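You operate a simulated robot arm through the tools that you are given. There is no shell and no other tool.

The job below is to be done with a simulated robot arm. You get a single attempt, and the scene is never put back.

JOB
Add two scoops of powder to the drum and start a normal wash.
Fine: lay the scoop back and spill nothing. Set down upright: yellow scoop.

It is judged by the outcome, as a careful person would: the job done as asked, and still so three seconds after it is handed in. It fails if anything else is knocked over, pushed out of place, dropped, spilled or broken.

ROBOT AND FRAMES
A 7-joint arm with a two-finger parallel gripper, fixed in place. Base frame: the origin is on the floor under the middle of its stand, x ahead of it, y to its left, z up. Units: mm, degrees, N and s.
With the tool pointing down near the work surface it reaches from about 440 to 900 mm from the base axis. Its first joint turns from -17.0 to 126.0 degrees. Payload 1.57 kg.
Tool frame: the origin (TCP) lies between the finger pads and is the grasp point; the fingertips stand 30 mm ahead of it; z points along the fingers, y is the line along which they close. Largest opening 80 mm; finger width 17, thickness 12; the body of the gripper, 40 by 82 mm, starts 80 mm behind the TCP.
Orientation is that of the tool frame in the base frame, as a unit quaternion [x, y, z, w]. With the fingers straight down and closing along the base's y, the tool's x points along the base's -x, its y along +y and its z along -z.

CONTROLS
- The arm moves only by the tool move_arm. Its argument "series" is a list of rows, each an object of numbers (a shift or turn left out is 0, a gripper value left out holds the last): "tx", "ty", "tz": the shift along the tool's x, y, z in mm; "ax", "ay", "az": the turn, a rotation vector about the tool's x, y, z in degrees; "grip": the opening, from 0 (shut) to 1 (fully open). In form: [{"tx": .., "ty": .., "tz": .., "ax": .., "ay": .., "az": .., "grip": ..}, ...]. A call has 1 to 20 rows; each row shifts and turns the commanded pose from where the row before left it, along the tool's axes as they then stand. A row lasts 0.2 s, in which the tool goes at most 50 mm and 8.6 degrees; a call with a longer step from one row to the next is refused whole, and so is a gripper value outside its range. A pose out of reach is approached as far as the arm can. The call stops where the force on the tool passes 40 N (or 10 N more than at its start, if that is more) or the arm is blocked; 0.2 s more then pass. Each finger travels about 45 mm/s and halts on what it meets, pressing with about 35 N; the grip force reading is that of the motor and also rises with nothing between the fingers. The clock runs only during rows and for 0.2 s after the last one: add rows that do not move to give the fingers time. The reply holds the time, the measured pose of the TCP, the force on the tool along the base axes, the opening and the grip force, in the units named above and with some noise, with the torque about the TCP (base axes, N m) and any sound that the robot's microphone picked up.
- Cameras (640 x 400 px; columns grow to the right, rows downward): "scene" is fixed at [400.5, -501.4, 1695.1]; the picture's right is [0.98, -0.20, 0.00], its down [-0.13, -0.63, -0.77] and it looks along [0.16, 0.75, -0.64] (base axes); focal length 214 px, centre (320, 200). "wrist" rides on the gripper at [72, -7, -122] in the tool frame; the picture's right is [0.09, 1.00, 0.00], its down [-0.84, 0.08, -0.54] and it looks along [-0.54, 0.05, 0.84] (tool axes); focal length 238 px, centre (320, 200).
- camera(camera): a new picture of that camera. The clock stands still meanwhile.
- slide_trunk(by): slides the trunk up (or, below 0, down) by that many mm; the arm rides with it, the base frame stays. It gives what a move gives, with no picture.
- measure_at(camera, pixels): for up to 12 pixels [column, row] of the newest picture of that camera ("zoom" is the newest enlarged one), the place [x, y, z] in the base frame of the surface seen there, good to about 3 mm. The clock stands still meanwhile.
- zoom(camera, box): a new picture of the part [left, top, right, bottom] of that camera's present view, enlarged. The clock stands still meanwhile.
- job_done(): hands the job in; it is judged then, once.

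Unless the task says otherwise, let go and move clear before handing in.

The tools are called after "Request:" as a command line: name --argument value ..., lists and objects as JSON in quotes. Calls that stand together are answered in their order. move_arm: Moves the arm, as the interface text tells. Its arguments: {"type":"object","properties":{"series":{"type":"array","items":{"type":"object","properties":{"tx":{"type":"number"},"ty":{"type":"number"},"tz":{"type":"number"},"ax":{"type":"number"},"ay":{"type":"number"},"az":{"type":"number"},"grip":{"type":"number"}}}}},"required":["series"]} The other tools are called the same way: slide_trunk (by) moves the trunk up or down; camera (camera) takes a picture; measure_at (camera, pixels) gives the place of the surface under pixels of a picture; zoom (camera, box) takes an enlarged picture of a part of a camera's view; job_done () hands the job in.

At the start:

```text
clock: 0.0
position: [433.7, -22.2, 1497.9]
ee_rot: [0.0, 1.0, 0.0, 0.0]
wrist_force: [0.0, 0.0, 0.4]
moment: [0.01, -0.02, 0.01]
grip_width: 79.9
finger_force: 0.0
trunk travel left (down, up): [-725.0, 65.0]
```

scene: 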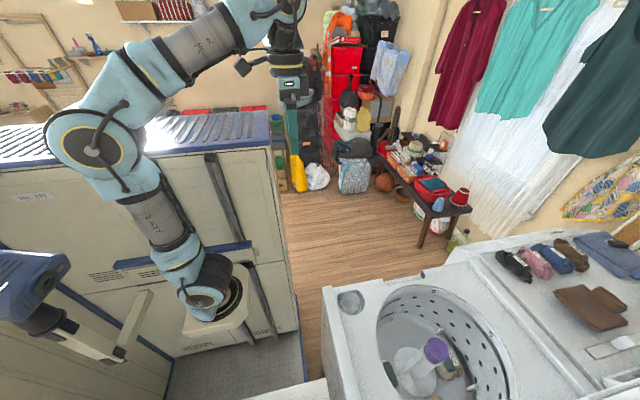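
wrist: 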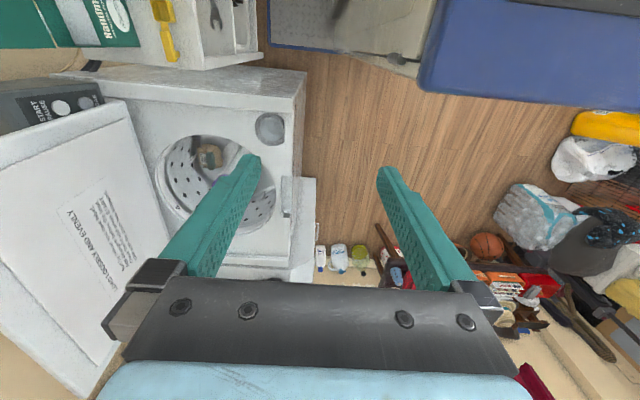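

The scene picture shows a top-loading washer (drum near pixel 440,350). The wrist picture shows a yellow scoop (165,25), a green powder box (95,15) and a START panel (60,100). I'll zoom in on these before moving.

Request:
zoom --camera "wrist" --box '[0, 0, 320, 200]'

Request:
zoom --camera "scene" --box '[320, 200, 640, 400]'

Request:
zoom --camera "wrist" --box '[0, 60, 160, 160]'

```text
2.00 times, centred on (160, 100) of wrist
```

zoom: 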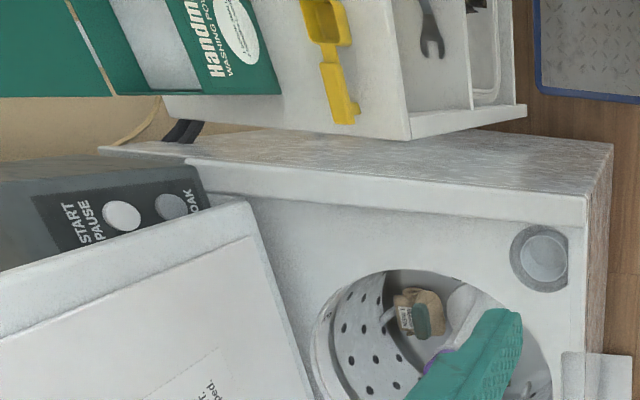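

```text
2.00 times, centred on (480, 300) of scene
```

zoom: 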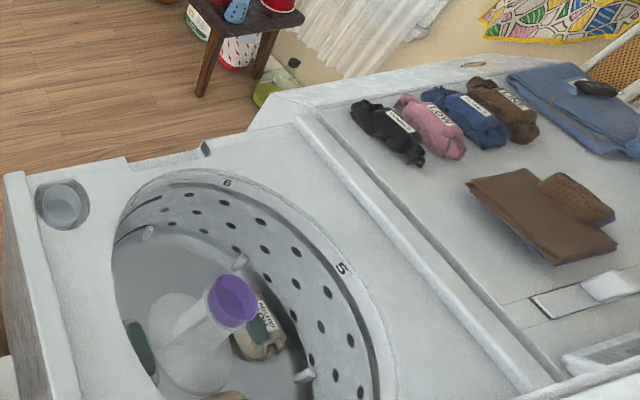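

```text
4.00 times, centred on (80, 110) of wrist
```

zoom: 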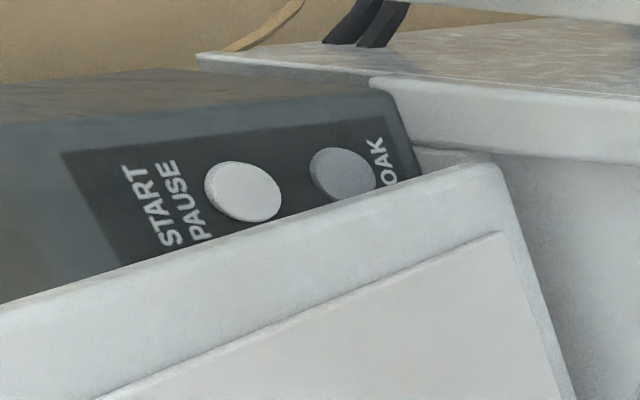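

The lid stands open and hides part of the panel, where START/PAUSE and a SOAK button are visible. I'll measure the main features next.

Request:
camera --camera "wrist"

Request:
measure_at --camera "wrist" --pixels '[[163, 12], [170, 50], [120, 35], [61, 107], [85, 103], [120, 105], [20, 160], [270, 128], [290, 90], [210, 155], [110, 340], [250, 60]]'

Request:
zoom --camera "wrist" --box '[0, 0, 280, 80]'

Request:
zoom --camera "wrist" --box '[0, 150, 160, 400]'

Request:
zoom --camera "scene" --box '[480, 220, 640, 400]'

```text
taken
```

wrist: 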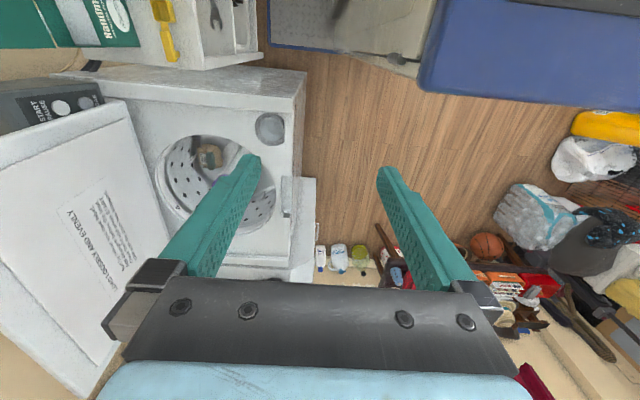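

```text
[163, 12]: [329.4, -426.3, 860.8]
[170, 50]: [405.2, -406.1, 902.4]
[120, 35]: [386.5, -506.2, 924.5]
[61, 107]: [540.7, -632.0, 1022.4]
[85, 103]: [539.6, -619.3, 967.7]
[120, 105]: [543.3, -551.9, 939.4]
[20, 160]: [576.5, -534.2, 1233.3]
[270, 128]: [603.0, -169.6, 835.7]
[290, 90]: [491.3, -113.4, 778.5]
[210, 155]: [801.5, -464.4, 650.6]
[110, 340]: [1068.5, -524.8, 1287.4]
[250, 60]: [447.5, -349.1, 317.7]
```

```text
2.29 times, centred on (140, 40) of wrist
```

zoom: 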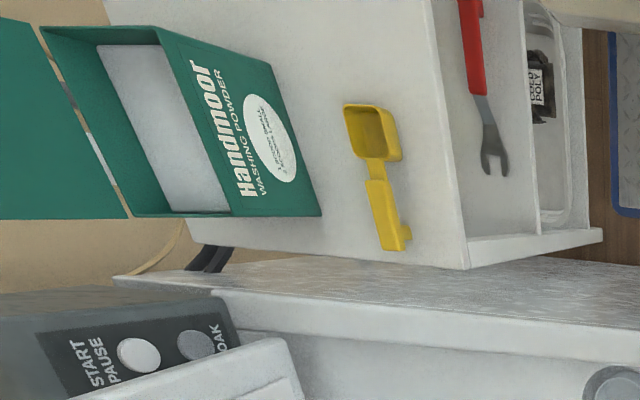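

```text
1.60 times, centred on (80, 275) of wrist
```

zoom: 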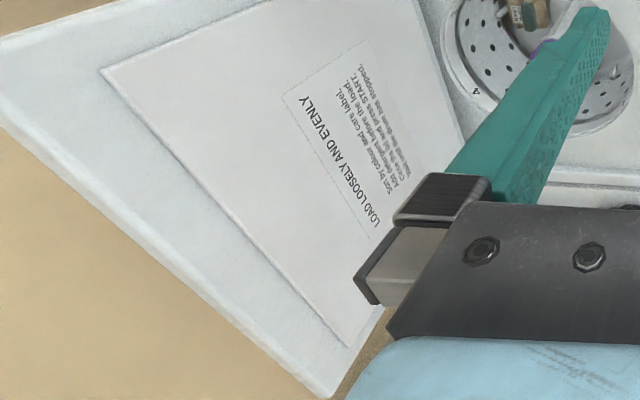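

```text
2.22 times, centred on (560, 310) of scene
```

zoom: 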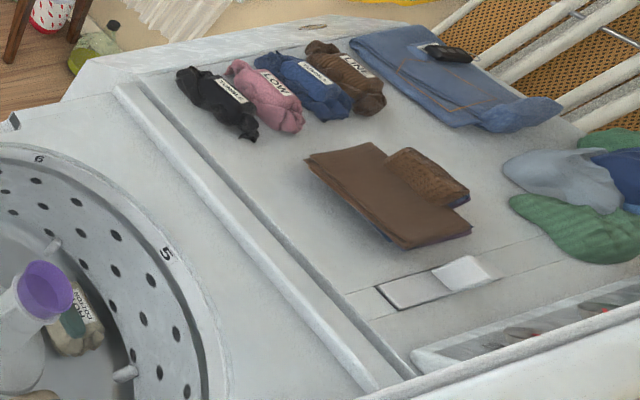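

The lid label says to add detergent first, then close the lid and press START. I'll move the wrist camera toward -y at the current safe height to see the panel, powder box and scoop.

Request:
move_arm --series '[{"ty": -40}, {"ty": -40}, {"ty": -40}, {"ty": -40}, {"ty": -40}, {"ty": -40}]'

Request:
camera --camera "wrist"

Request:
camera --camera "scene"

```text
clock: 1.4
position: [433.2, -260.8, 1499.9]
ee_rot: [-0.001, 1.0, -0.001, 0.0]
wrist_force: [0.0, 0.5, -0.2]
moment: [-0.06, -0.01, -0.02]
grip_width: 80.1
finger_force: 0.1
trunk travel left (down, up): [-725.0, 65.0]
```

```text
taken
```

wrist: 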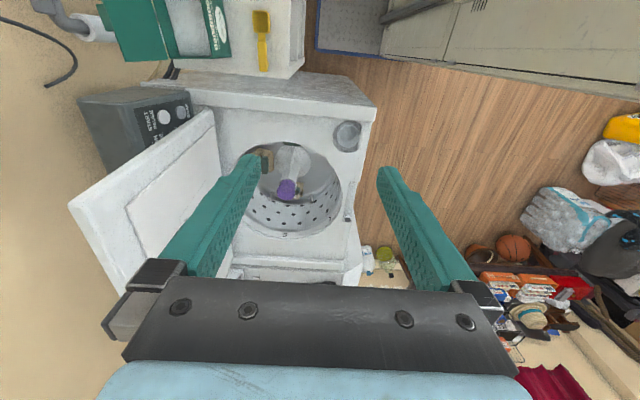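

```text
taken
```

scene: 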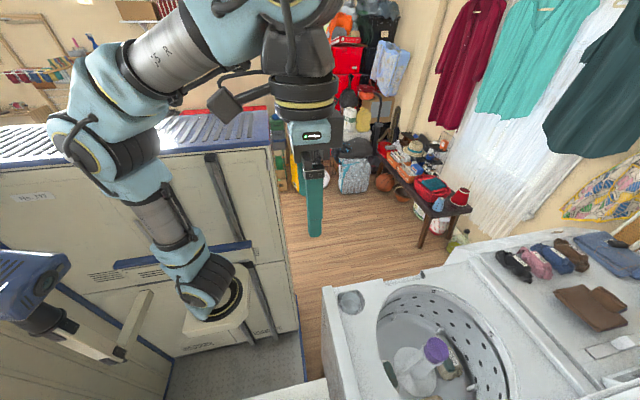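

The arm moved freely toward -y, and the panel (150,120) and lid back edge are clearer now. I'll go further for a better view of the panel.

Request:
move_arm --series '[{"ty": -40}, {"ty": -40}, {"ty": -40}, {"ty": -40}, {"ty": -40}]'

Request:
camera --camera "wrist"

Request:
zoom --camera "wrist" --box '[60, 0, 380, 200]'

```text
clock: 2.6
position: [431.9, -459.8, 1497.8]
ee_rot: [0.0, 1.0, -0.001, 0.001]
wrist_force: [-0.4, 0.0, 0.8]
moment: [-0.08, 0.02, 0.02]
grip_width: 79.9
finger_force: 0.1
trunk travel left (down, up): [-725.0, 65.0]
```

```text
taken
```

wrist: 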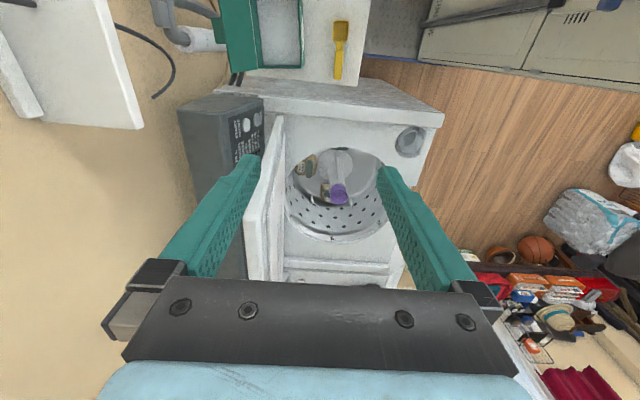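

```text
2.00 times, centred on (220, 100) of wrist
```

zoom: 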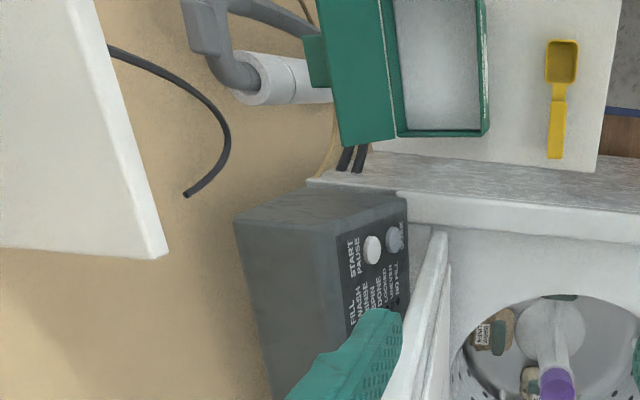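

The panel shows status lights and START/PAUSE, but the left finger covers the rest. I'll move further in -y so the panel sits between the fingers.

Request:
move_arm --series '[{"ty": -40}, {"ty": -40}, {"ty": -40}, {"ty": -30}]'

Request:
camera --camera "wrist"

Request:
zoom --camera "wrist" --box '[200, 70, 400, 270]'

Request:
camera --camera "scene"

```text
clock: 3.6
position: [428.4, -507.9, 1487.2]
ee_rot: [0.0, 1.0, -0.002, 0.001]
wrist_force: [-0.6, 0.1, 0.3]
moment: [-0.02, 0.0, 0.02]
grip_width: 79.9
finger_force: 0.0
out of reach, approached as far as the arm can: row 1, 2, 3, 4
trunk travel left (down, up): [-725.0, 65.0]
```

```text
taken
```

wrist: 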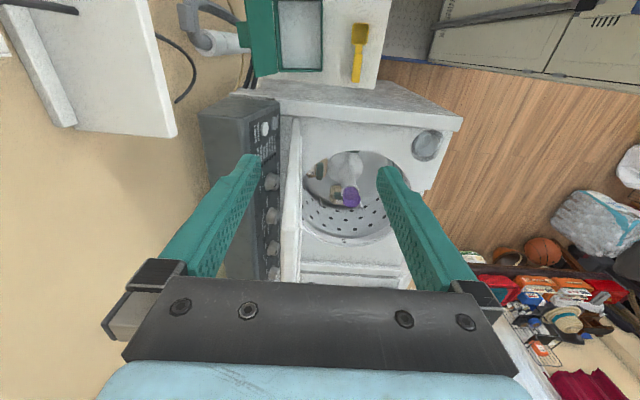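

```text
2.00 times, centred on (300, 170) of wrist
```

zoom: 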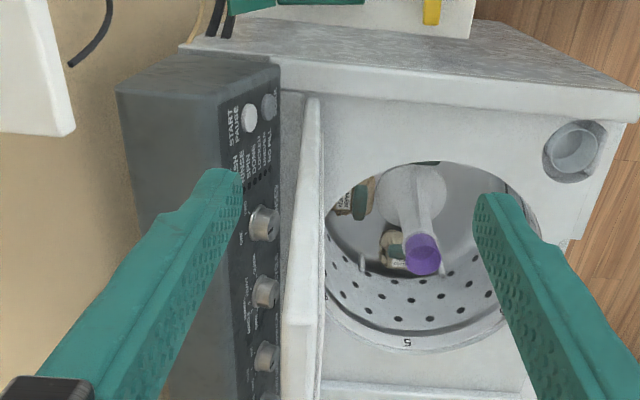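

```text
taken
```

scene: 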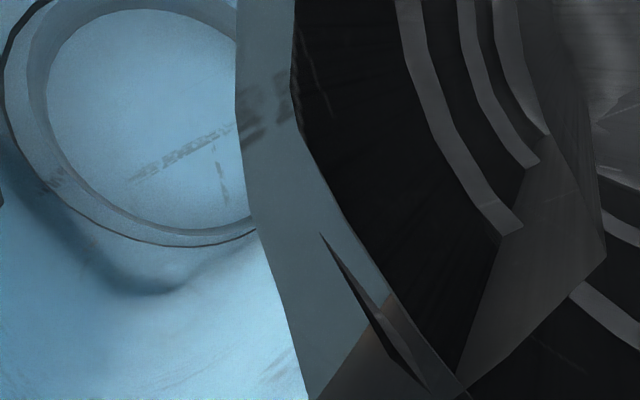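

Four dials are visible next to the panel lights (270-275, 180-280), but the arm is at its reach limit here. I'll tilt the tool so the fingers point toward -y and bring the panel into clear view.

Request:
move_arm --series '[{"ty": 30, "ax": 8}, {"ty": 20, "ax": 8}, {"ax": 4}]'

Request:
camera --camera "wrist"

Request:
zoom --camera "wrist" --box '[220, 70, 420, 270]'

```text
clock: 4.4
position: [430.2, -457.9, 1486.0]
ee_rot: [0.0, 0.984, -0.175, 0.0]
wrist_force: [-0.2, 0.9, -0.7]
moment: [0.0, 0.0, 0.01]
grip_width: 79.9
finger_force: 0.1
trunk travel left (down, up): [-725.0, 65.0]
```

```text
taken
```

wrist: 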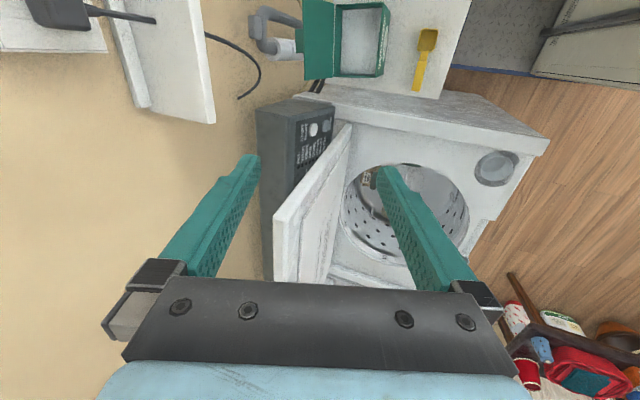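

```text
2.00 times, centred on (320, 170) of wrist
```

zoom: 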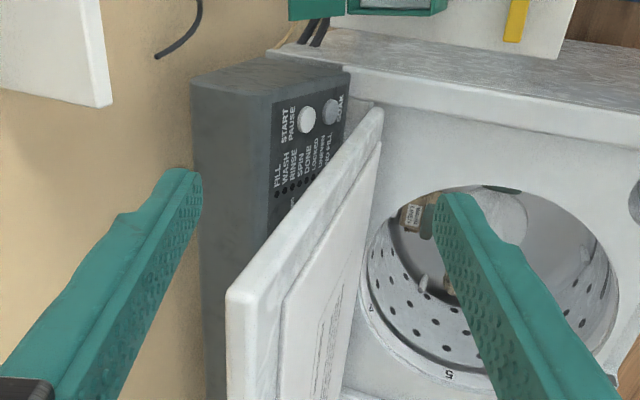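

The lid blocks the dials from this angle, and they'll be visible once it's closed, so I'll do the powder first. I'll look closely at the scoop (427,60) and the powder box (345,40).

Request:
zoom --camera "wrist" --box '[240, 0, 480, 120]'

Request:
measure_at --camera "wrist" --pixels '[[427, 40], [427, 32], [421, 60], [417, 87], [380, 40], [384, 6], [342, 40], [342, 74], [382, 75], [320, 40], [445, 97], [400, 60]]'

```text
2.67 times, centred on (360, 60) of wrist
```

zoom: 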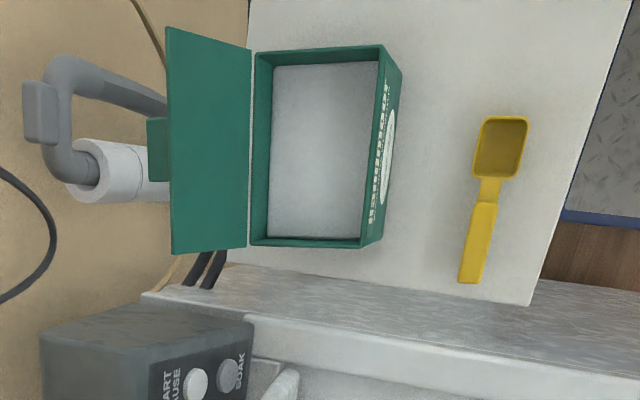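

```text
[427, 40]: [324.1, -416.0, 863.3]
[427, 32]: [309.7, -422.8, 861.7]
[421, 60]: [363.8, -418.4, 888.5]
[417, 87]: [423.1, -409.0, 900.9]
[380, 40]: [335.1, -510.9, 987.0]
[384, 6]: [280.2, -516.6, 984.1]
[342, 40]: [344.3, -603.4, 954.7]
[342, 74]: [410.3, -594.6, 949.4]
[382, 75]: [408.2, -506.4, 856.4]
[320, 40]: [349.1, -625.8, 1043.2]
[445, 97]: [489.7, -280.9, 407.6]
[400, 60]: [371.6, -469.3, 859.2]
```

The box rim is near z=987 with powder at about 952, and the scoop handle runs along x with its top near z=890-900. I'll straighten the tool and lower the trunk for a closer look at the scoop.

Request:
move_arm --series '[{"ax": -8}, {"ax": -8}, {"ax": -4}, {"tx": 30, "ty": 20}]'

Request:
slide_trunk --by -300

Request:
camera --camera "wrist"

Request:
camera --camera "scene"

```text
clock: 5.4
position: [402.7, -438.8, 1484.0]
ee_rot: [0.001, 1.0, 0.001, -0.001]
wrist_force: [0.0, -0.2, -0.3]
moment: [0.04, 0.02, 0.02]
grip_width: 80.0
finger_force: 0.1
trunk travel left (down, up): [-725.0, 65.0]
```

```text
clock: 8.4
position: [400.8, -438.7, 1182.7]
ee_rot: [0.0, 1.0, 0.0, 0.0]
wrist_force: [0.3, 0.3, 0.2]
moment: [-0.01, 0.0, 0.0]
grip_width: 80.0
finger_force: 0.0
trunk travel left (down, up): [-425.0, 365.0]
```

```text
taken
```

wrist: 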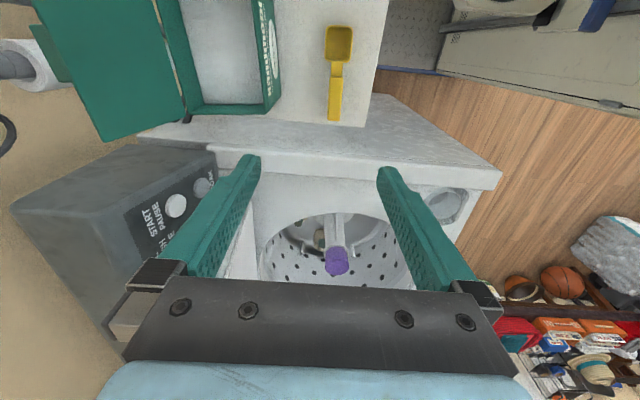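

```text
taken
```

scene: 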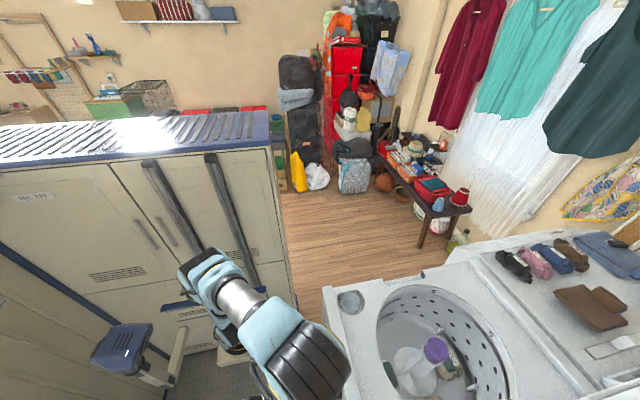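

The scoop is at (338,70) near the top of the wrist view. I'll move back in x to see it closely.

Request:
move_arm --series '[{"tx": 40}, {"tx": 40}, {"tx": 30, "ty": -20}]'

Request:
camera --camera "wrist"

Request:
zoom --camera "wrist" --box '[240, 40, 440, 180]'

```text
clock: 9.2
position: [291.7, -457.7, 1185.4]
ee_rot: [-0.001, 1.0, 0.0, 0.0]
wrist_force: [-0.1, -0.2, -1.6]
moment: [-0.03, 0.02, 0.0]
grip_width: 80.1
finger_force: 0.2
trunk travel left (down, up): [-425.0, 365.0]
```

```text
taken
```

wrist: 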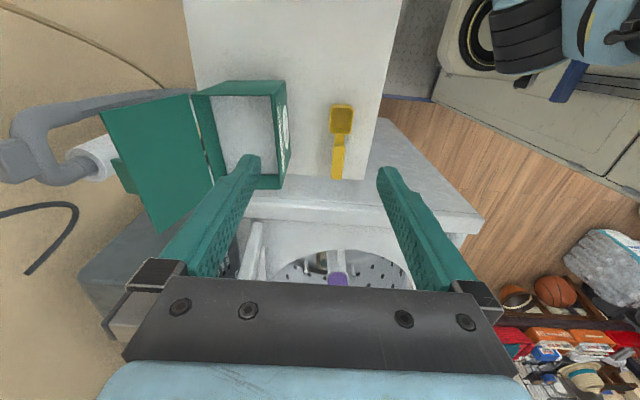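

```text
2.86 times, centred on (340, 110) of wrist
```

zoom: 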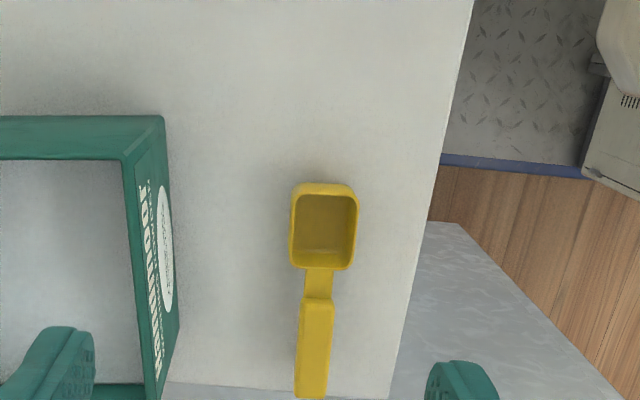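

Request:
measure_at --camera "zoom" --pixels '[[325, 188], [293, 230], [354, 230], [322, 266], [325, 225], [319, 283], [316, 310], [313, 345], [310, 390], [330, 325], [303, 325], [240, 300]]'

Request:
measure_at --camera "wrist" --pixels '[[205, 88], [280, 88], [283, 183], [225, 185], [245, 115], [235, 140], [250, 150], [180, 110], [160, 220], [340, 5], [205, 5], [383, 30]]'

```text
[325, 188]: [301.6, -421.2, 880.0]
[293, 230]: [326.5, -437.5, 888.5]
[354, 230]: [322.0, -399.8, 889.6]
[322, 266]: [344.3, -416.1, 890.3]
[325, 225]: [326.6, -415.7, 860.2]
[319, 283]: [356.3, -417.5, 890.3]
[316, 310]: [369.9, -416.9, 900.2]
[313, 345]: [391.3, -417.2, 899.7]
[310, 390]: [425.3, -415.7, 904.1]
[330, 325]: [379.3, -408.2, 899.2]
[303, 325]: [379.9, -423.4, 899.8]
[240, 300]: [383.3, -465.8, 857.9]
```

```text
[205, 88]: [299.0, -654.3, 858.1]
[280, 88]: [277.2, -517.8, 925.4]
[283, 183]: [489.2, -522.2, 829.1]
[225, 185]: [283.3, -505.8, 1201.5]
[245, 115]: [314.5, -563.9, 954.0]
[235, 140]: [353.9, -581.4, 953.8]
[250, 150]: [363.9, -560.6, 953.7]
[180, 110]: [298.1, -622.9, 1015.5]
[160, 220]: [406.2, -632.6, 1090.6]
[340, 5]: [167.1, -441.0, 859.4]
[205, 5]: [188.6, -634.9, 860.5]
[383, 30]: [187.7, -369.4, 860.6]
```

The scoop is upright, with its cup at x 300-347, y -438 to -399 and rim z≈889, and its grip from x 368-428 at y≈-416, top z≈900. I'll measure the drum opening and look at the handle end from the side.

Request:
measure_at --camera "scene" --pixels '[[436, 350], [420, 290], [376, 340], [505, 370], [470, 310], [395, 300], [415, 370], [400, 360], [460, 385], [345, 300], [480, 260], [440, 385]]'

Request:
zoom --camera "scene" --box '[360, 270, 520, 400]'

```text
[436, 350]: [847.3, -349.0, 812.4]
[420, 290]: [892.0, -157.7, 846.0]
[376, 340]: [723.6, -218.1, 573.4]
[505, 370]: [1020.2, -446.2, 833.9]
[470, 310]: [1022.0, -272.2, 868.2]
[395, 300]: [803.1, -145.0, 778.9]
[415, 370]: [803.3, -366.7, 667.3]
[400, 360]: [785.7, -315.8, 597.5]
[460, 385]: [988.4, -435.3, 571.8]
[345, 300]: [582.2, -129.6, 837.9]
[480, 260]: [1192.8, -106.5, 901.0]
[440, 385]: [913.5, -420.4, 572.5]
```

```text
3.08 times, centred on (440, 335) of scene
```

zoom: 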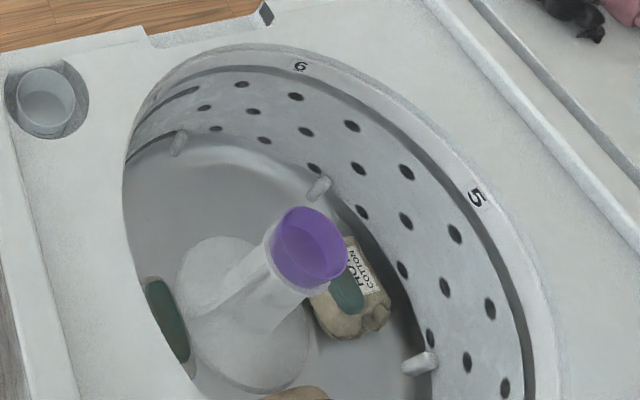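

The drum centre is near (845,-350) with its rim around z≈840, and the agitator cap is at (847,-349,812). I'll go above the scoop handle at (402,-416) and descend partway to check alignment.

Request:
move_arm --series '[{"tx": -40, "ty": 14}, {"tx": -40, "ty": 14}, {"tx": -30, "ty": 13}, {"tz": 40}, {"tz": 40}, {"tz": 40}, {"tz": 40}, {"tz": 40}, {"tz": 30}, {"tz": 10}]'

Request:
camera --camera "wrist"

Request:
camera --camera "scene"

```text
clock: 11.4
position: [402.0, -417.3, 943.3]
ee_rot: [-0.001, 1.0, 0.0, 0.0]
wrist_force: [-0.2, 0.1, 0.0]
moment: [0.01, 0.0, 0.0]
grip_width: 80.3
finger_force: 0.1
trunk travel left (down, up): [-425.0, 365.0]
```

```text
taken
```

wrist: 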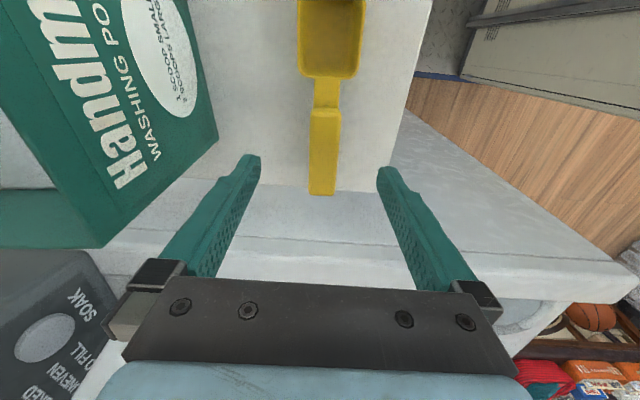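

```text
taken
```

scene: 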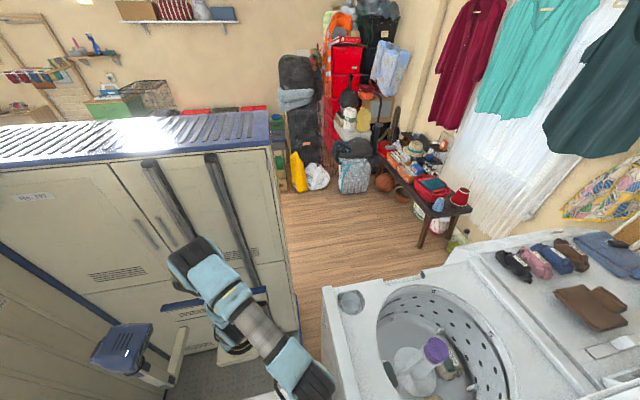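

The handle is between the fingers, from (325,110) to (322,195). I'll measure it more precisely.

Request:
measure_at --camera "wrist" --pixels '[[325, 112], [324, 150], [321, 190], [312, 150], [337, 150], [322, 193], [327, 92], [315, 60], [345, 60], [330, 20]]'

Request:
zoom --camera "wrist" --box '[260, 0, 400, 200]'

```text
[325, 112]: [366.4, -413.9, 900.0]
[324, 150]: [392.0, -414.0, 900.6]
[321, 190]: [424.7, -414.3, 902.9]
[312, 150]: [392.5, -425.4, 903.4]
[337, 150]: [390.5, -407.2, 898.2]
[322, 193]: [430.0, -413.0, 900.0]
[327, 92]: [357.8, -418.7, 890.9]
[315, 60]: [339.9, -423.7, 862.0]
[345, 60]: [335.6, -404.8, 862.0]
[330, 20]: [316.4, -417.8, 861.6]
```

```text
2.00 times, centred on (330, 100) of wrist
```

zoom: 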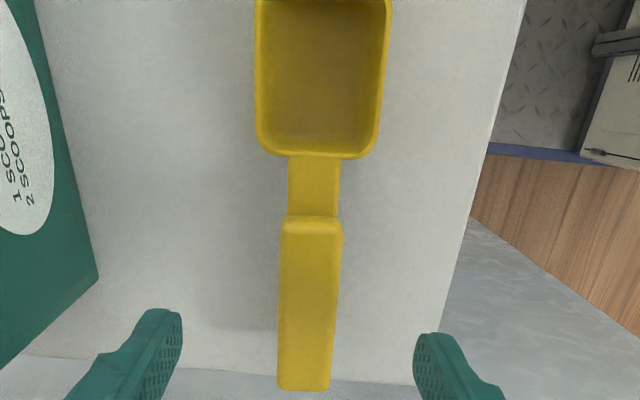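

The handle centre is at y≈-416 and the tool is at -417, so it's well aligned. I'll lower to z≈898 and close on the handle.

Request:
move_arm --series '[{"tz": 25, "ty": 1}, {"tz": 15}, {"tz": 5}, {"grip": 0}, {"grip": 0}, {"grip": 0}, {"grip": 0}, {"grip": 0}, {"grip": 0}]'

Request:
camera --camera "wrist"

```text
clock: 13.4
position: [401.1, -416.4, 899.5]
ee_rot: [0.0, 1.0, 0.0, 0.0]
wrist_force: [0.2, -0.7, -0.4]
moment: [0.04, 0.02, -0.03]
grip_width: 20.8
finger_force: 34.6
trunk travel left (down, up): [-425.0, 365.0]
```

```text
taken
```

wrist: 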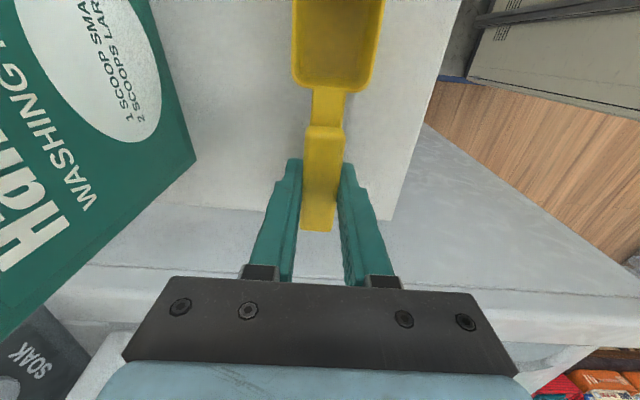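

The grip holds the handle at 20.8 mm with 34.6 N. I'll lift gently and check the scoop's hold.

Request:
move_arm --series '[{"tz": -10}, {"tz": -20}, {"tz": -40}, {"tz": -40}, {"tz": -40}, {"tz": -40}, {"tz": -20}]'

Request:
camera --camera "wrist"

Request:
camera --camera "scene"

```text
clock: 15.0
position: [401.1, -416.4, 1111.1]
ee_rot: [0.0, 1.0, 0.0, 0.001]
wrist_force: [-0.2, -0.8, 1.1]
moment: [-0.01, -0.04, -0.02]
grip_width: 20.9
finger_force: 33.7
trunk travel left (down, up): [-425.0, 365.0]
```

```text
taken
```

wrist: 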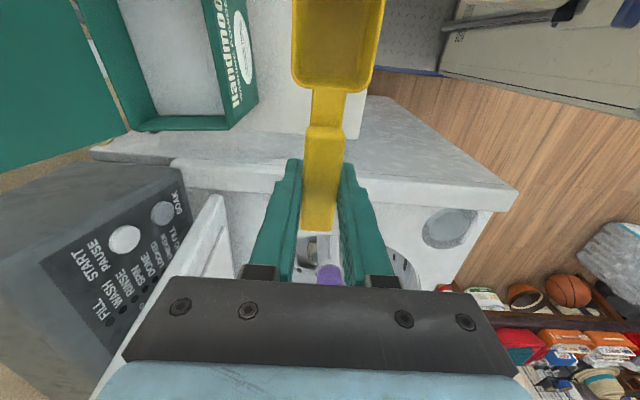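

```text
taken
```

scene: 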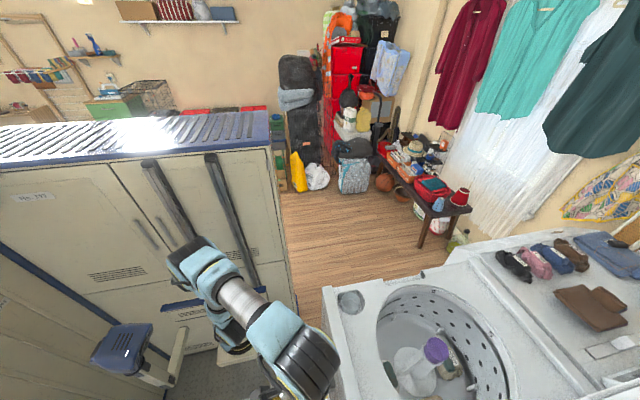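

The scoop is held level with the same appearance as before. Now I'll measure the box rim, flap and powder surface precisely from this view.

Request:
measure_at --camera "wrist" --pixels '[[185, 125], [222, 125], [140, 128], [208, 60], [203, 10], [180, 100], [170, 60], [150, 30], [150, 110], [90, 60], [110, 130], [128, 125]]'

Request:
zoom --camera "wrist" --box '[60, 0, 280, 140]'

```text
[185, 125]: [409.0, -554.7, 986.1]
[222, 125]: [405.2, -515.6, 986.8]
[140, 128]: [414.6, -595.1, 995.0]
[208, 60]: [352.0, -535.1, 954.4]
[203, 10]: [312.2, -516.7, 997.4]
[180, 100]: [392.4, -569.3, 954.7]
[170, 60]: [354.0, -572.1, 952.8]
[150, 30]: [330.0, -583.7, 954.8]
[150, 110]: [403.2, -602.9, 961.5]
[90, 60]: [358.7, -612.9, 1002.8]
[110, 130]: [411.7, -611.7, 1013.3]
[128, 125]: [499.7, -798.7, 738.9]
```

```text
2.86 times, centred on (170, 70) of wrist
```

zoom: 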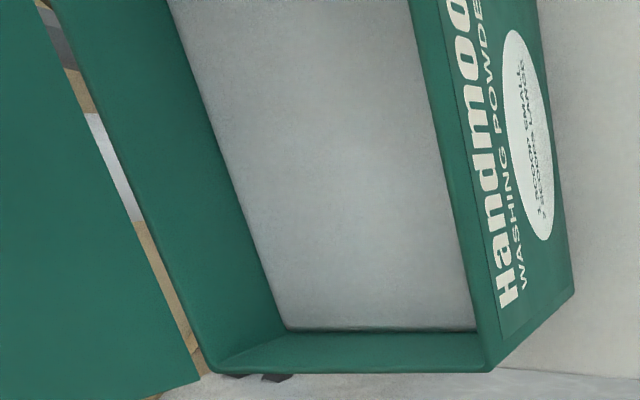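

The box interior is roughly x 280-404, y -605 to -518, with the rim at z≈987 and powder at z≈954. I'll move level over it at y≈-556, then tilt the cup down 45° above the rim.

Request:
move_arm --series '[{"tz": -20}, {"ty": -35}, {"ty": -35}, {"ty": -35}, {"ty": -35}, {"tx": 20}, {"ay": -7.5}, {"ay": -7.5}, {"ay": -7.5}, {"ay": -7.5}, {"ay": -7.5}, {"ay": -7.5}]'

Request:
camera --camera "wrist"

Request:
camera --camera "scene"

```text
clock: 17.6
position: [381.2, -557.2, 1130.5]
ee_rot: [0.0, 0.923, 0.0, 0.384]
wrist_force: [-0.9, -0.1, -1.0]
moment: [0.0, 0.0, 0.01]
grip_width: 20.7
finger_force: 33.4
trunk travel left (down, up): [-425.0, 365.0]
```

```text
taken
```

wrist: 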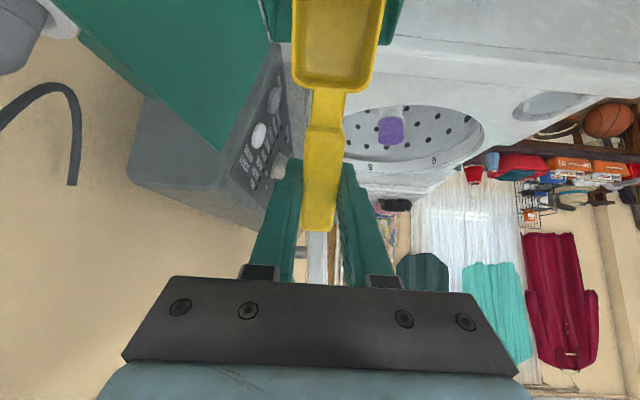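

```text
taken
```

scene: 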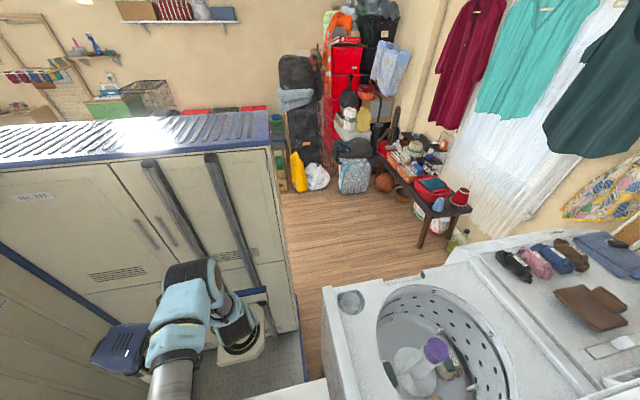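

The tilt is 45° and the scoop has not slipped. The flap at left (200,70) is clear of the gripper, so I'll shift to x≈365 and lower toward the powder surface.

Request:
move_arm --series '[{"tx": 11.3, "tz": -11.3, "ty": 1}, {"tx": 14.14, "tz": 14.14}, {"tx": 14.14, "tz": 14.14}, {"tx": 14.14, "tz": 14.14}, {"tx": 14.14, "tz": 14.14}]'

Request:
camera --camera "wrist"

Request:
zoom --camera "wrist" --box '[180, 0, 460, 200]'

```text
clock: 18.8
position: [365.3, -555.9, 1048.7]
ee_rot: [0.0, 0.924, 0.0, 0.382]
wrist_force: [0.1, -0.8, -0.6]
moment: [0.02, 0.0, -0.02]
grip_width: 20.8
finger_force: 34.3
trunk travel left (down, up): [-425.0, 365.0]
```

```text
taken
```

wrist: 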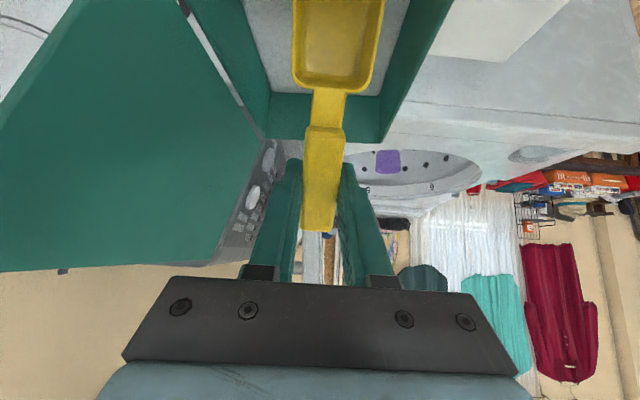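

```text
2.00 times, centred on (320, 100) of wrist
```

zoom: 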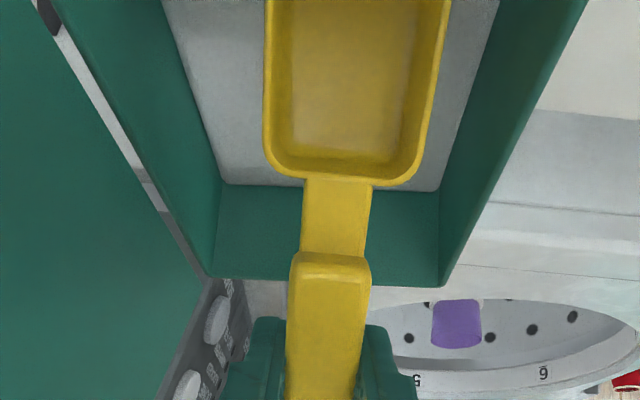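

The cup is centred in the box, just above the powder. I'll plunge it slowly to z≈990 and push a little toward -x.

Request:
move_arm --series '[{"tx": 6.9, "tz": 6.9}, {"tx": 6.9, "tz": 6.9}, {"tx": 6.9, "tz": 6.9}, {"tx": 6.9, "tz": 6.9}, {"tx": 6.9, "tz": 6.9}, {"tx": 6.9, "tz": 6.9}, {"tx": 5.3, "tz": -5.3}, {"tx": 5.3, "tz": -5.3}]'

Request:
camera --camera "wrist"

Request:
zoom --camera "wrist" --box '[180, 0, 460, 200]'

```text
clock: 19.7
position: [367.4, -555.2, 1023.0]
ee_rot: [-0.002, 0.922, -0.003, 0.387]
wrist_force: [0.7, 0.6, 13.3]
moment: [0.19, 0.61, -0.1]
grip_width: 20.9
finger_force: 34.1
trunk travel left (down, up): [-425.0, 365.0]
stopped in row 4: the force on the tool passed its limit at 42 N (the readings are from after the stop); the commanded pose is now the measured one
```

```text
taken
```

wrist: 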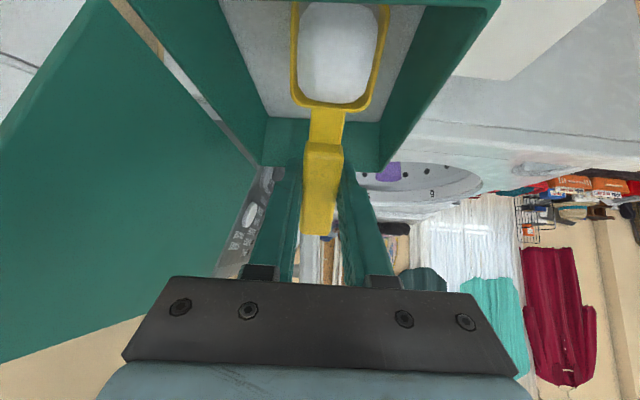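

```text
2.00 times, centred on (320, 100) of wrist
```

zoom: 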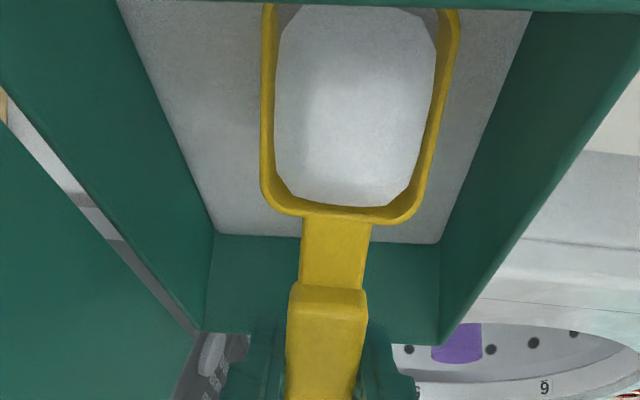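

The tool hit resistance at z≈1023, and the zoom shows the cup now filled level with white powder. I'll lift gently while rotating the cup back to level, staying inside the box.

Request:
move_arm --series '[{"tx": -7.07, "tz": -4.24, "ay": 7.5}, {"tx": -6.46, "tz": -5.13, "ay": 7.5}, {"tx": -5.73, "tz": -5.93, "ay": 7.5}, {"tx": -4.91, "tz": -6.63, "ay": 7.5}, {"tx": -4.0, "tz": -7.21, "ay": 7.5}, {"tx": -3.03, "tz": -7.67, "ay": 8}]'

Request:
camera --camera "wrist"

Request:
zoom --camera "wrist" --box '[180, 0, 460, 200]'

```text
clock: 21.1
position: [379.4, -554.2, 1068.7]
ee_rot: [0.0, 1.0, -0.003, -0.002]
wrist_force: [-0.1, 0.5, -0.2]
moment: [0.0, -0.02, 0.01]
grip_width: 20.7
finger_force: 34.0
trunk travel left (down, up): [-425.0, 365.0]
```

```text
taken
```

wrist: 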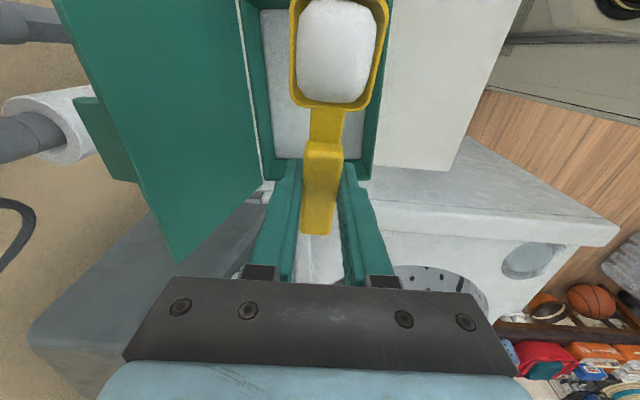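

```text
2.00 times, centred on (320, 100) of wrist
```

zoom: 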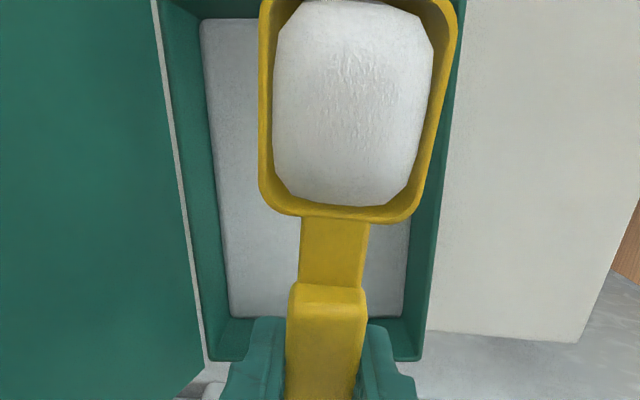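

The cup is full. It looks slightly rotated in the grip (near rim now at row 105, was 85), so I'll measure its actual tilt.

Request:
measure_at --camera "wrist" --pixels '[[323, 150], [318, 190], [316, 225], [325, 105], [292, 60], [384, 55], [296, 15], [387, 15], [325, 125], [335, 50], [320, 230]]'

Request:
measure_at --camera "zoom" --pixels '[[262, 20], [455, 20], [262, 120], [440, 120], [345, 20], [345, 80], [345, 130], [345, 190], [285, 200], [410, 330], [230, 340], [250, 300]]'

```text
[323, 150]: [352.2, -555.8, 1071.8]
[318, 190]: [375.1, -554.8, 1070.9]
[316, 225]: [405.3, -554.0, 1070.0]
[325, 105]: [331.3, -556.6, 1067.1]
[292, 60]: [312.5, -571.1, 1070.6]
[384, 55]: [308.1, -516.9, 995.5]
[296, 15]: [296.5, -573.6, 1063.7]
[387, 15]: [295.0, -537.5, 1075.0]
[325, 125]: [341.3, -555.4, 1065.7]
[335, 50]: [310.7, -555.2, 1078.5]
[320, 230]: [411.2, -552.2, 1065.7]
```

```text
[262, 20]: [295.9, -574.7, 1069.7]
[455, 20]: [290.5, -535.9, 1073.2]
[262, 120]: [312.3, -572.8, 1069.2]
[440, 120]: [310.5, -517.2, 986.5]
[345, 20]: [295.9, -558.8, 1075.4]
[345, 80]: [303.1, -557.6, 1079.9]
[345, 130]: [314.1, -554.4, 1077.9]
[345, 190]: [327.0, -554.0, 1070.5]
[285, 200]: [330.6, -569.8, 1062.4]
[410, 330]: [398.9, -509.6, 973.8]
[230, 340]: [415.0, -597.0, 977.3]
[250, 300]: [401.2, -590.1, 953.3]
```

The scoop has pitched up about 6° in the grip, and the powder is slightly heaped. I'll level it by tilting the cup down 6°, raise it, and move smoothly in +y away from the lid side.

Request:
move_arm --series '[{"ay": -3}, {"ay": -3}, {"tz": -10}, {"tz": -15}, {"tz": -15}, {"tz": -10}, {"ty": 8}, {"ty": 15}, {"ty": 22}, {"ty": 25}, {"ty": 25}, {"ty": 25}, {"ty": 25}, {"ty": 25}, {"ty": 20}, {"ty": 14}, {"ty": 8}]'

Request:
camera --camera "wrist"

Request:
camera --camera "scene"

```text
clock: 24.7
position: [372.0, -343.9, 1118.6]
ee_rot: [-0.001, 0.999, -0.003, 0.052]
wrist_force: [0.0, -0.6, -1.0]
moment: [0.05, -0.02, 0.01]
grip_width: 20.7
finger_force: 34.0
trunk travel left (down, up): [-425.0, 365.0]
```

```text
taken
```

wrist: 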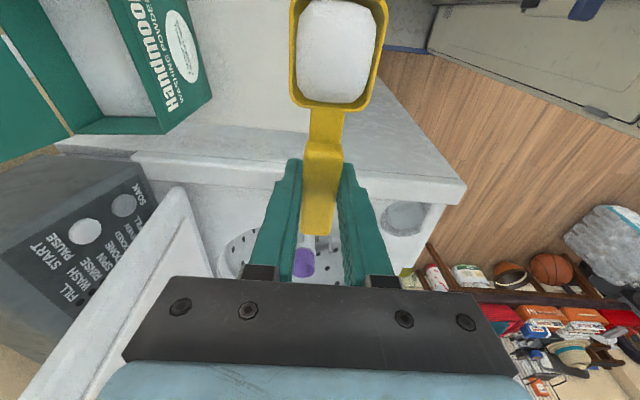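

```text
taken
```

scene: 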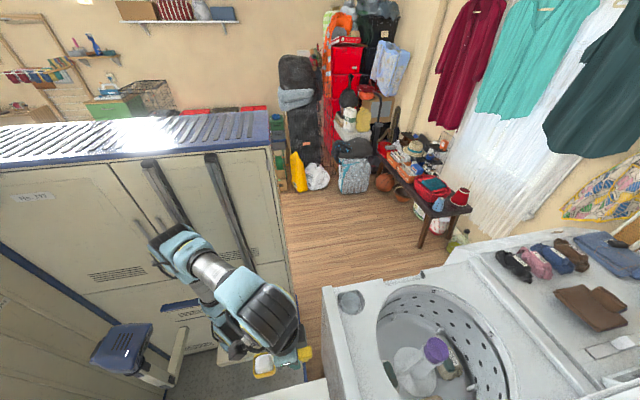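

The powder stayed put during the move. I'll measure the lid edge and drum opening from here.

Request:
measure_at --camera "wrist" --pixels '[[175, 200], [200, 270], [120, 300], [222, 250], [240, 235], [305, 262], [395, 265], [410, 235], [300, 180], [185, 190], [60, 390], [360, 270]]'

Request:
measure_at --camera "scene" --pixels '[[378, 315], [374, 330], [376, 350], [383, 375], [390, 395], [382, 305], [400, 290], [440, 287], [262, 365], [305, 352]]'

Request:
zoom --camera "scene" --box '[220, 290, 400, 400]'

```text
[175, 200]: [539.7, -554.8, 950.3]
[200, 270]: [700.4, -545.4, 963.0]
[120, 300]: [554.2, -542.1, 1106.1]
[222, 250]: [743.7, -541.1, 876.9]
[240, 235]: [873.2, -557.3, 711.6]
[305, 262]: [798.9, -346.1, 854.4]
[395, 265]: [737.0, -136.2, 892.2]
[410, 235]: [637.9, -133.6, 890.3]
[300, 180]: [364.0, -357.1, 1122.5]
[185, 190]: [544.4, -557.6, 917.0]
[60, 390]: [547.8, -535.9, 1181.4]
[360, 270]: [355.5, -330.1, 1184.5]
```

```text
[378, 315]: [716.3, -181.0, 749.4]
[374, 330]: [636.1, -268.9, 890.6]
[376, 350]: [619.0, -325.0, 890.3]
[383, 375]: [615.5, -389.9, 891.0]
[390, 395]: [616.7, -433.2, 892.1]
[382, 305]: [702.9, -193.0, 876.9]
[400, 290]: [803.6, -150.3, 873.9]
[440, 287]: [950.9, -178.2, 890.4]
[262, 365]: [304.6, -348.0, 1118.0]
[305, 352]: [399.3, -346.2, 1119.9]
```

```text
3.56 times, centred on (310, 345) of scene
```

zoom: 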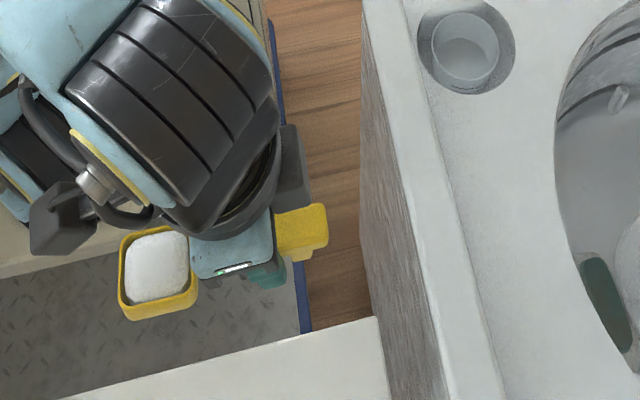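

The washer deck is at z≈890, with the drum opening running from x≈616 to ~1020 around centre (815,-345). I'll carry the scoop smoothly in +x so the cup sits over the opening on the near side of the agitator.

Request:
move_arm --series '[{"tx": -8, "tz": 0.8}, {"tx": -15, "tz": 1.6}, {"tx": -22, "tz": 2.3, "ty": 2}, {"tx": -24.7, "tz": 4.6, "ty": 2}, {"tx": -24.7, "tz": 4.6, "ty": 2}, {"tx": -24.7, "tz": 4.6, "ty": 2}, {"tx": -24.7, "tz": 4.6, "ty": 2}, {"tx": -24.7, "tz": 4.6, "ty": 2}, {"tx": -24.7, "tz": 4.6, "ty": 2}, {"tx": -24.7, "tz": 4.6, "ty": 2}, {"tx": -24.7, "tz": 4.6, "ty": 2}, {"tx": -24.7, "tz": 4.6, "ty": 2}, {"tx": -24.7, "tz": 4.6, "ty": 2}, {"tx": -24.7, "tz": 4.6}, {"tx": -24.7, "tz": 4.6}, {"tx": -20, "tz": 2}, {"tx": -14, "tz": 1.5}, {"tx": -8, "tz": 0.8}]'

Request:
camera --camera "wrist"

Request:
camera --camera "scene"

```text
clock: 28.5
position: [753.6, -319.8, 1093.6]
ee_rot: [0.0, 0.999, -0.003, 0.05]
wrist_force: [0.3, -0.6, 0.1]
moment: [-0.02, 0.01, 0.0]
grip_width: 20.7
finger_force: 34.1
out of reach, approached as far as the arm can: row 18
trunk travel left (down, up): [-425.0, 365.0]
```

```text
taken
```

wrist: 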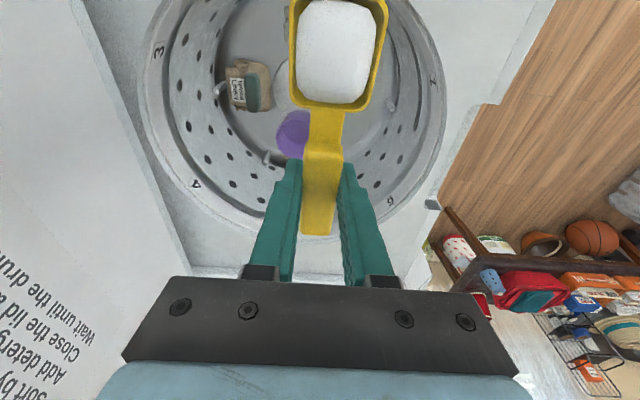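

```text
taken
```

scene: 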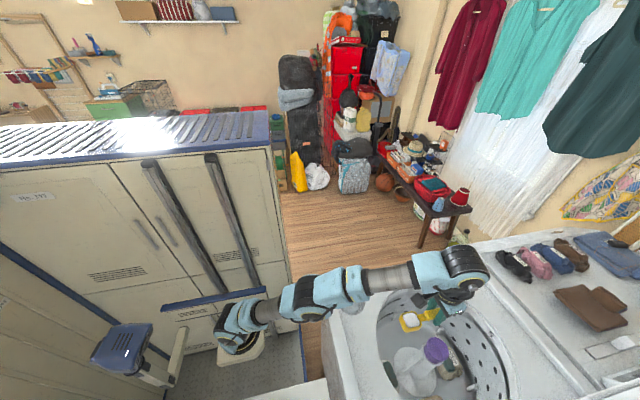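

The cup is over the opening, but the arm is at its reach limit with the tool nearly vertical (x=753). A slight forward tilt brings the wrist back, so I'll tilt about 12° while easing +x to place the cup deeper over the drum.

Request:
move_arm --series '[{"ay": -4}, {"tx": -9.85, "tz": 1.7, "ay": -4}, {"tx": -11.6, "tz": 2.9, "ay": -4}, {"tx": -11.4, "tz": 3.7}, {"tx": -11.4, "tz": 3.7}]'

Request:
camera --camera "wrist"

Request:
zoom --camera "scene" --box '[340, 250, 520, 400]'

```text
clock: 29.7
position: [799.1, -320.9, 1094.8]
ee_rot: [-0.001, 0.988, -0.004, 0.156]
wrist_force: [0.5, 0.1, -0.1]
moment: [0.02, 0.01, 0.0]
grip_width: 20.7
finger_force: 34.0
trunk travel left (down, up): [-425.0, 365.0]
```

```text
taken
```

wrist: 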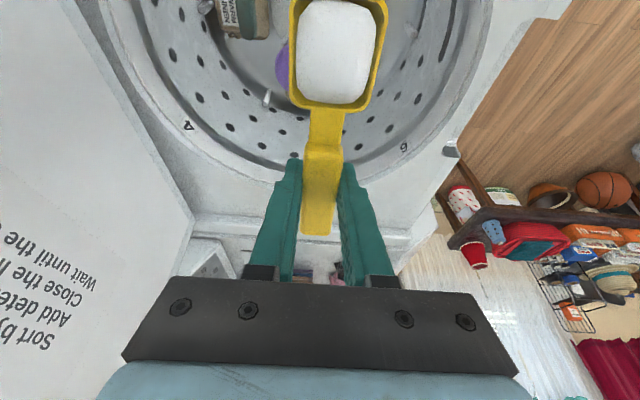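

```text
2.67 times, centred on (430, 325) of scene
```

zoom: 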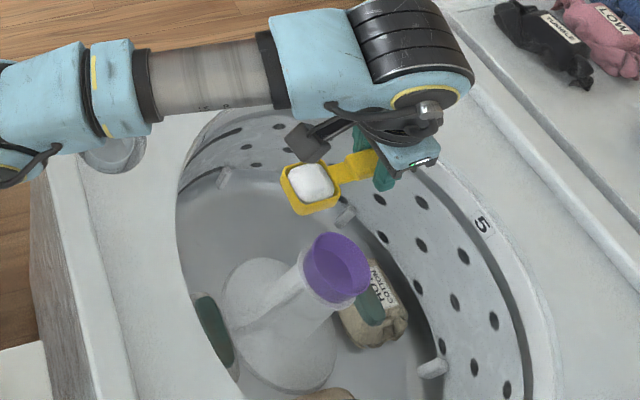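

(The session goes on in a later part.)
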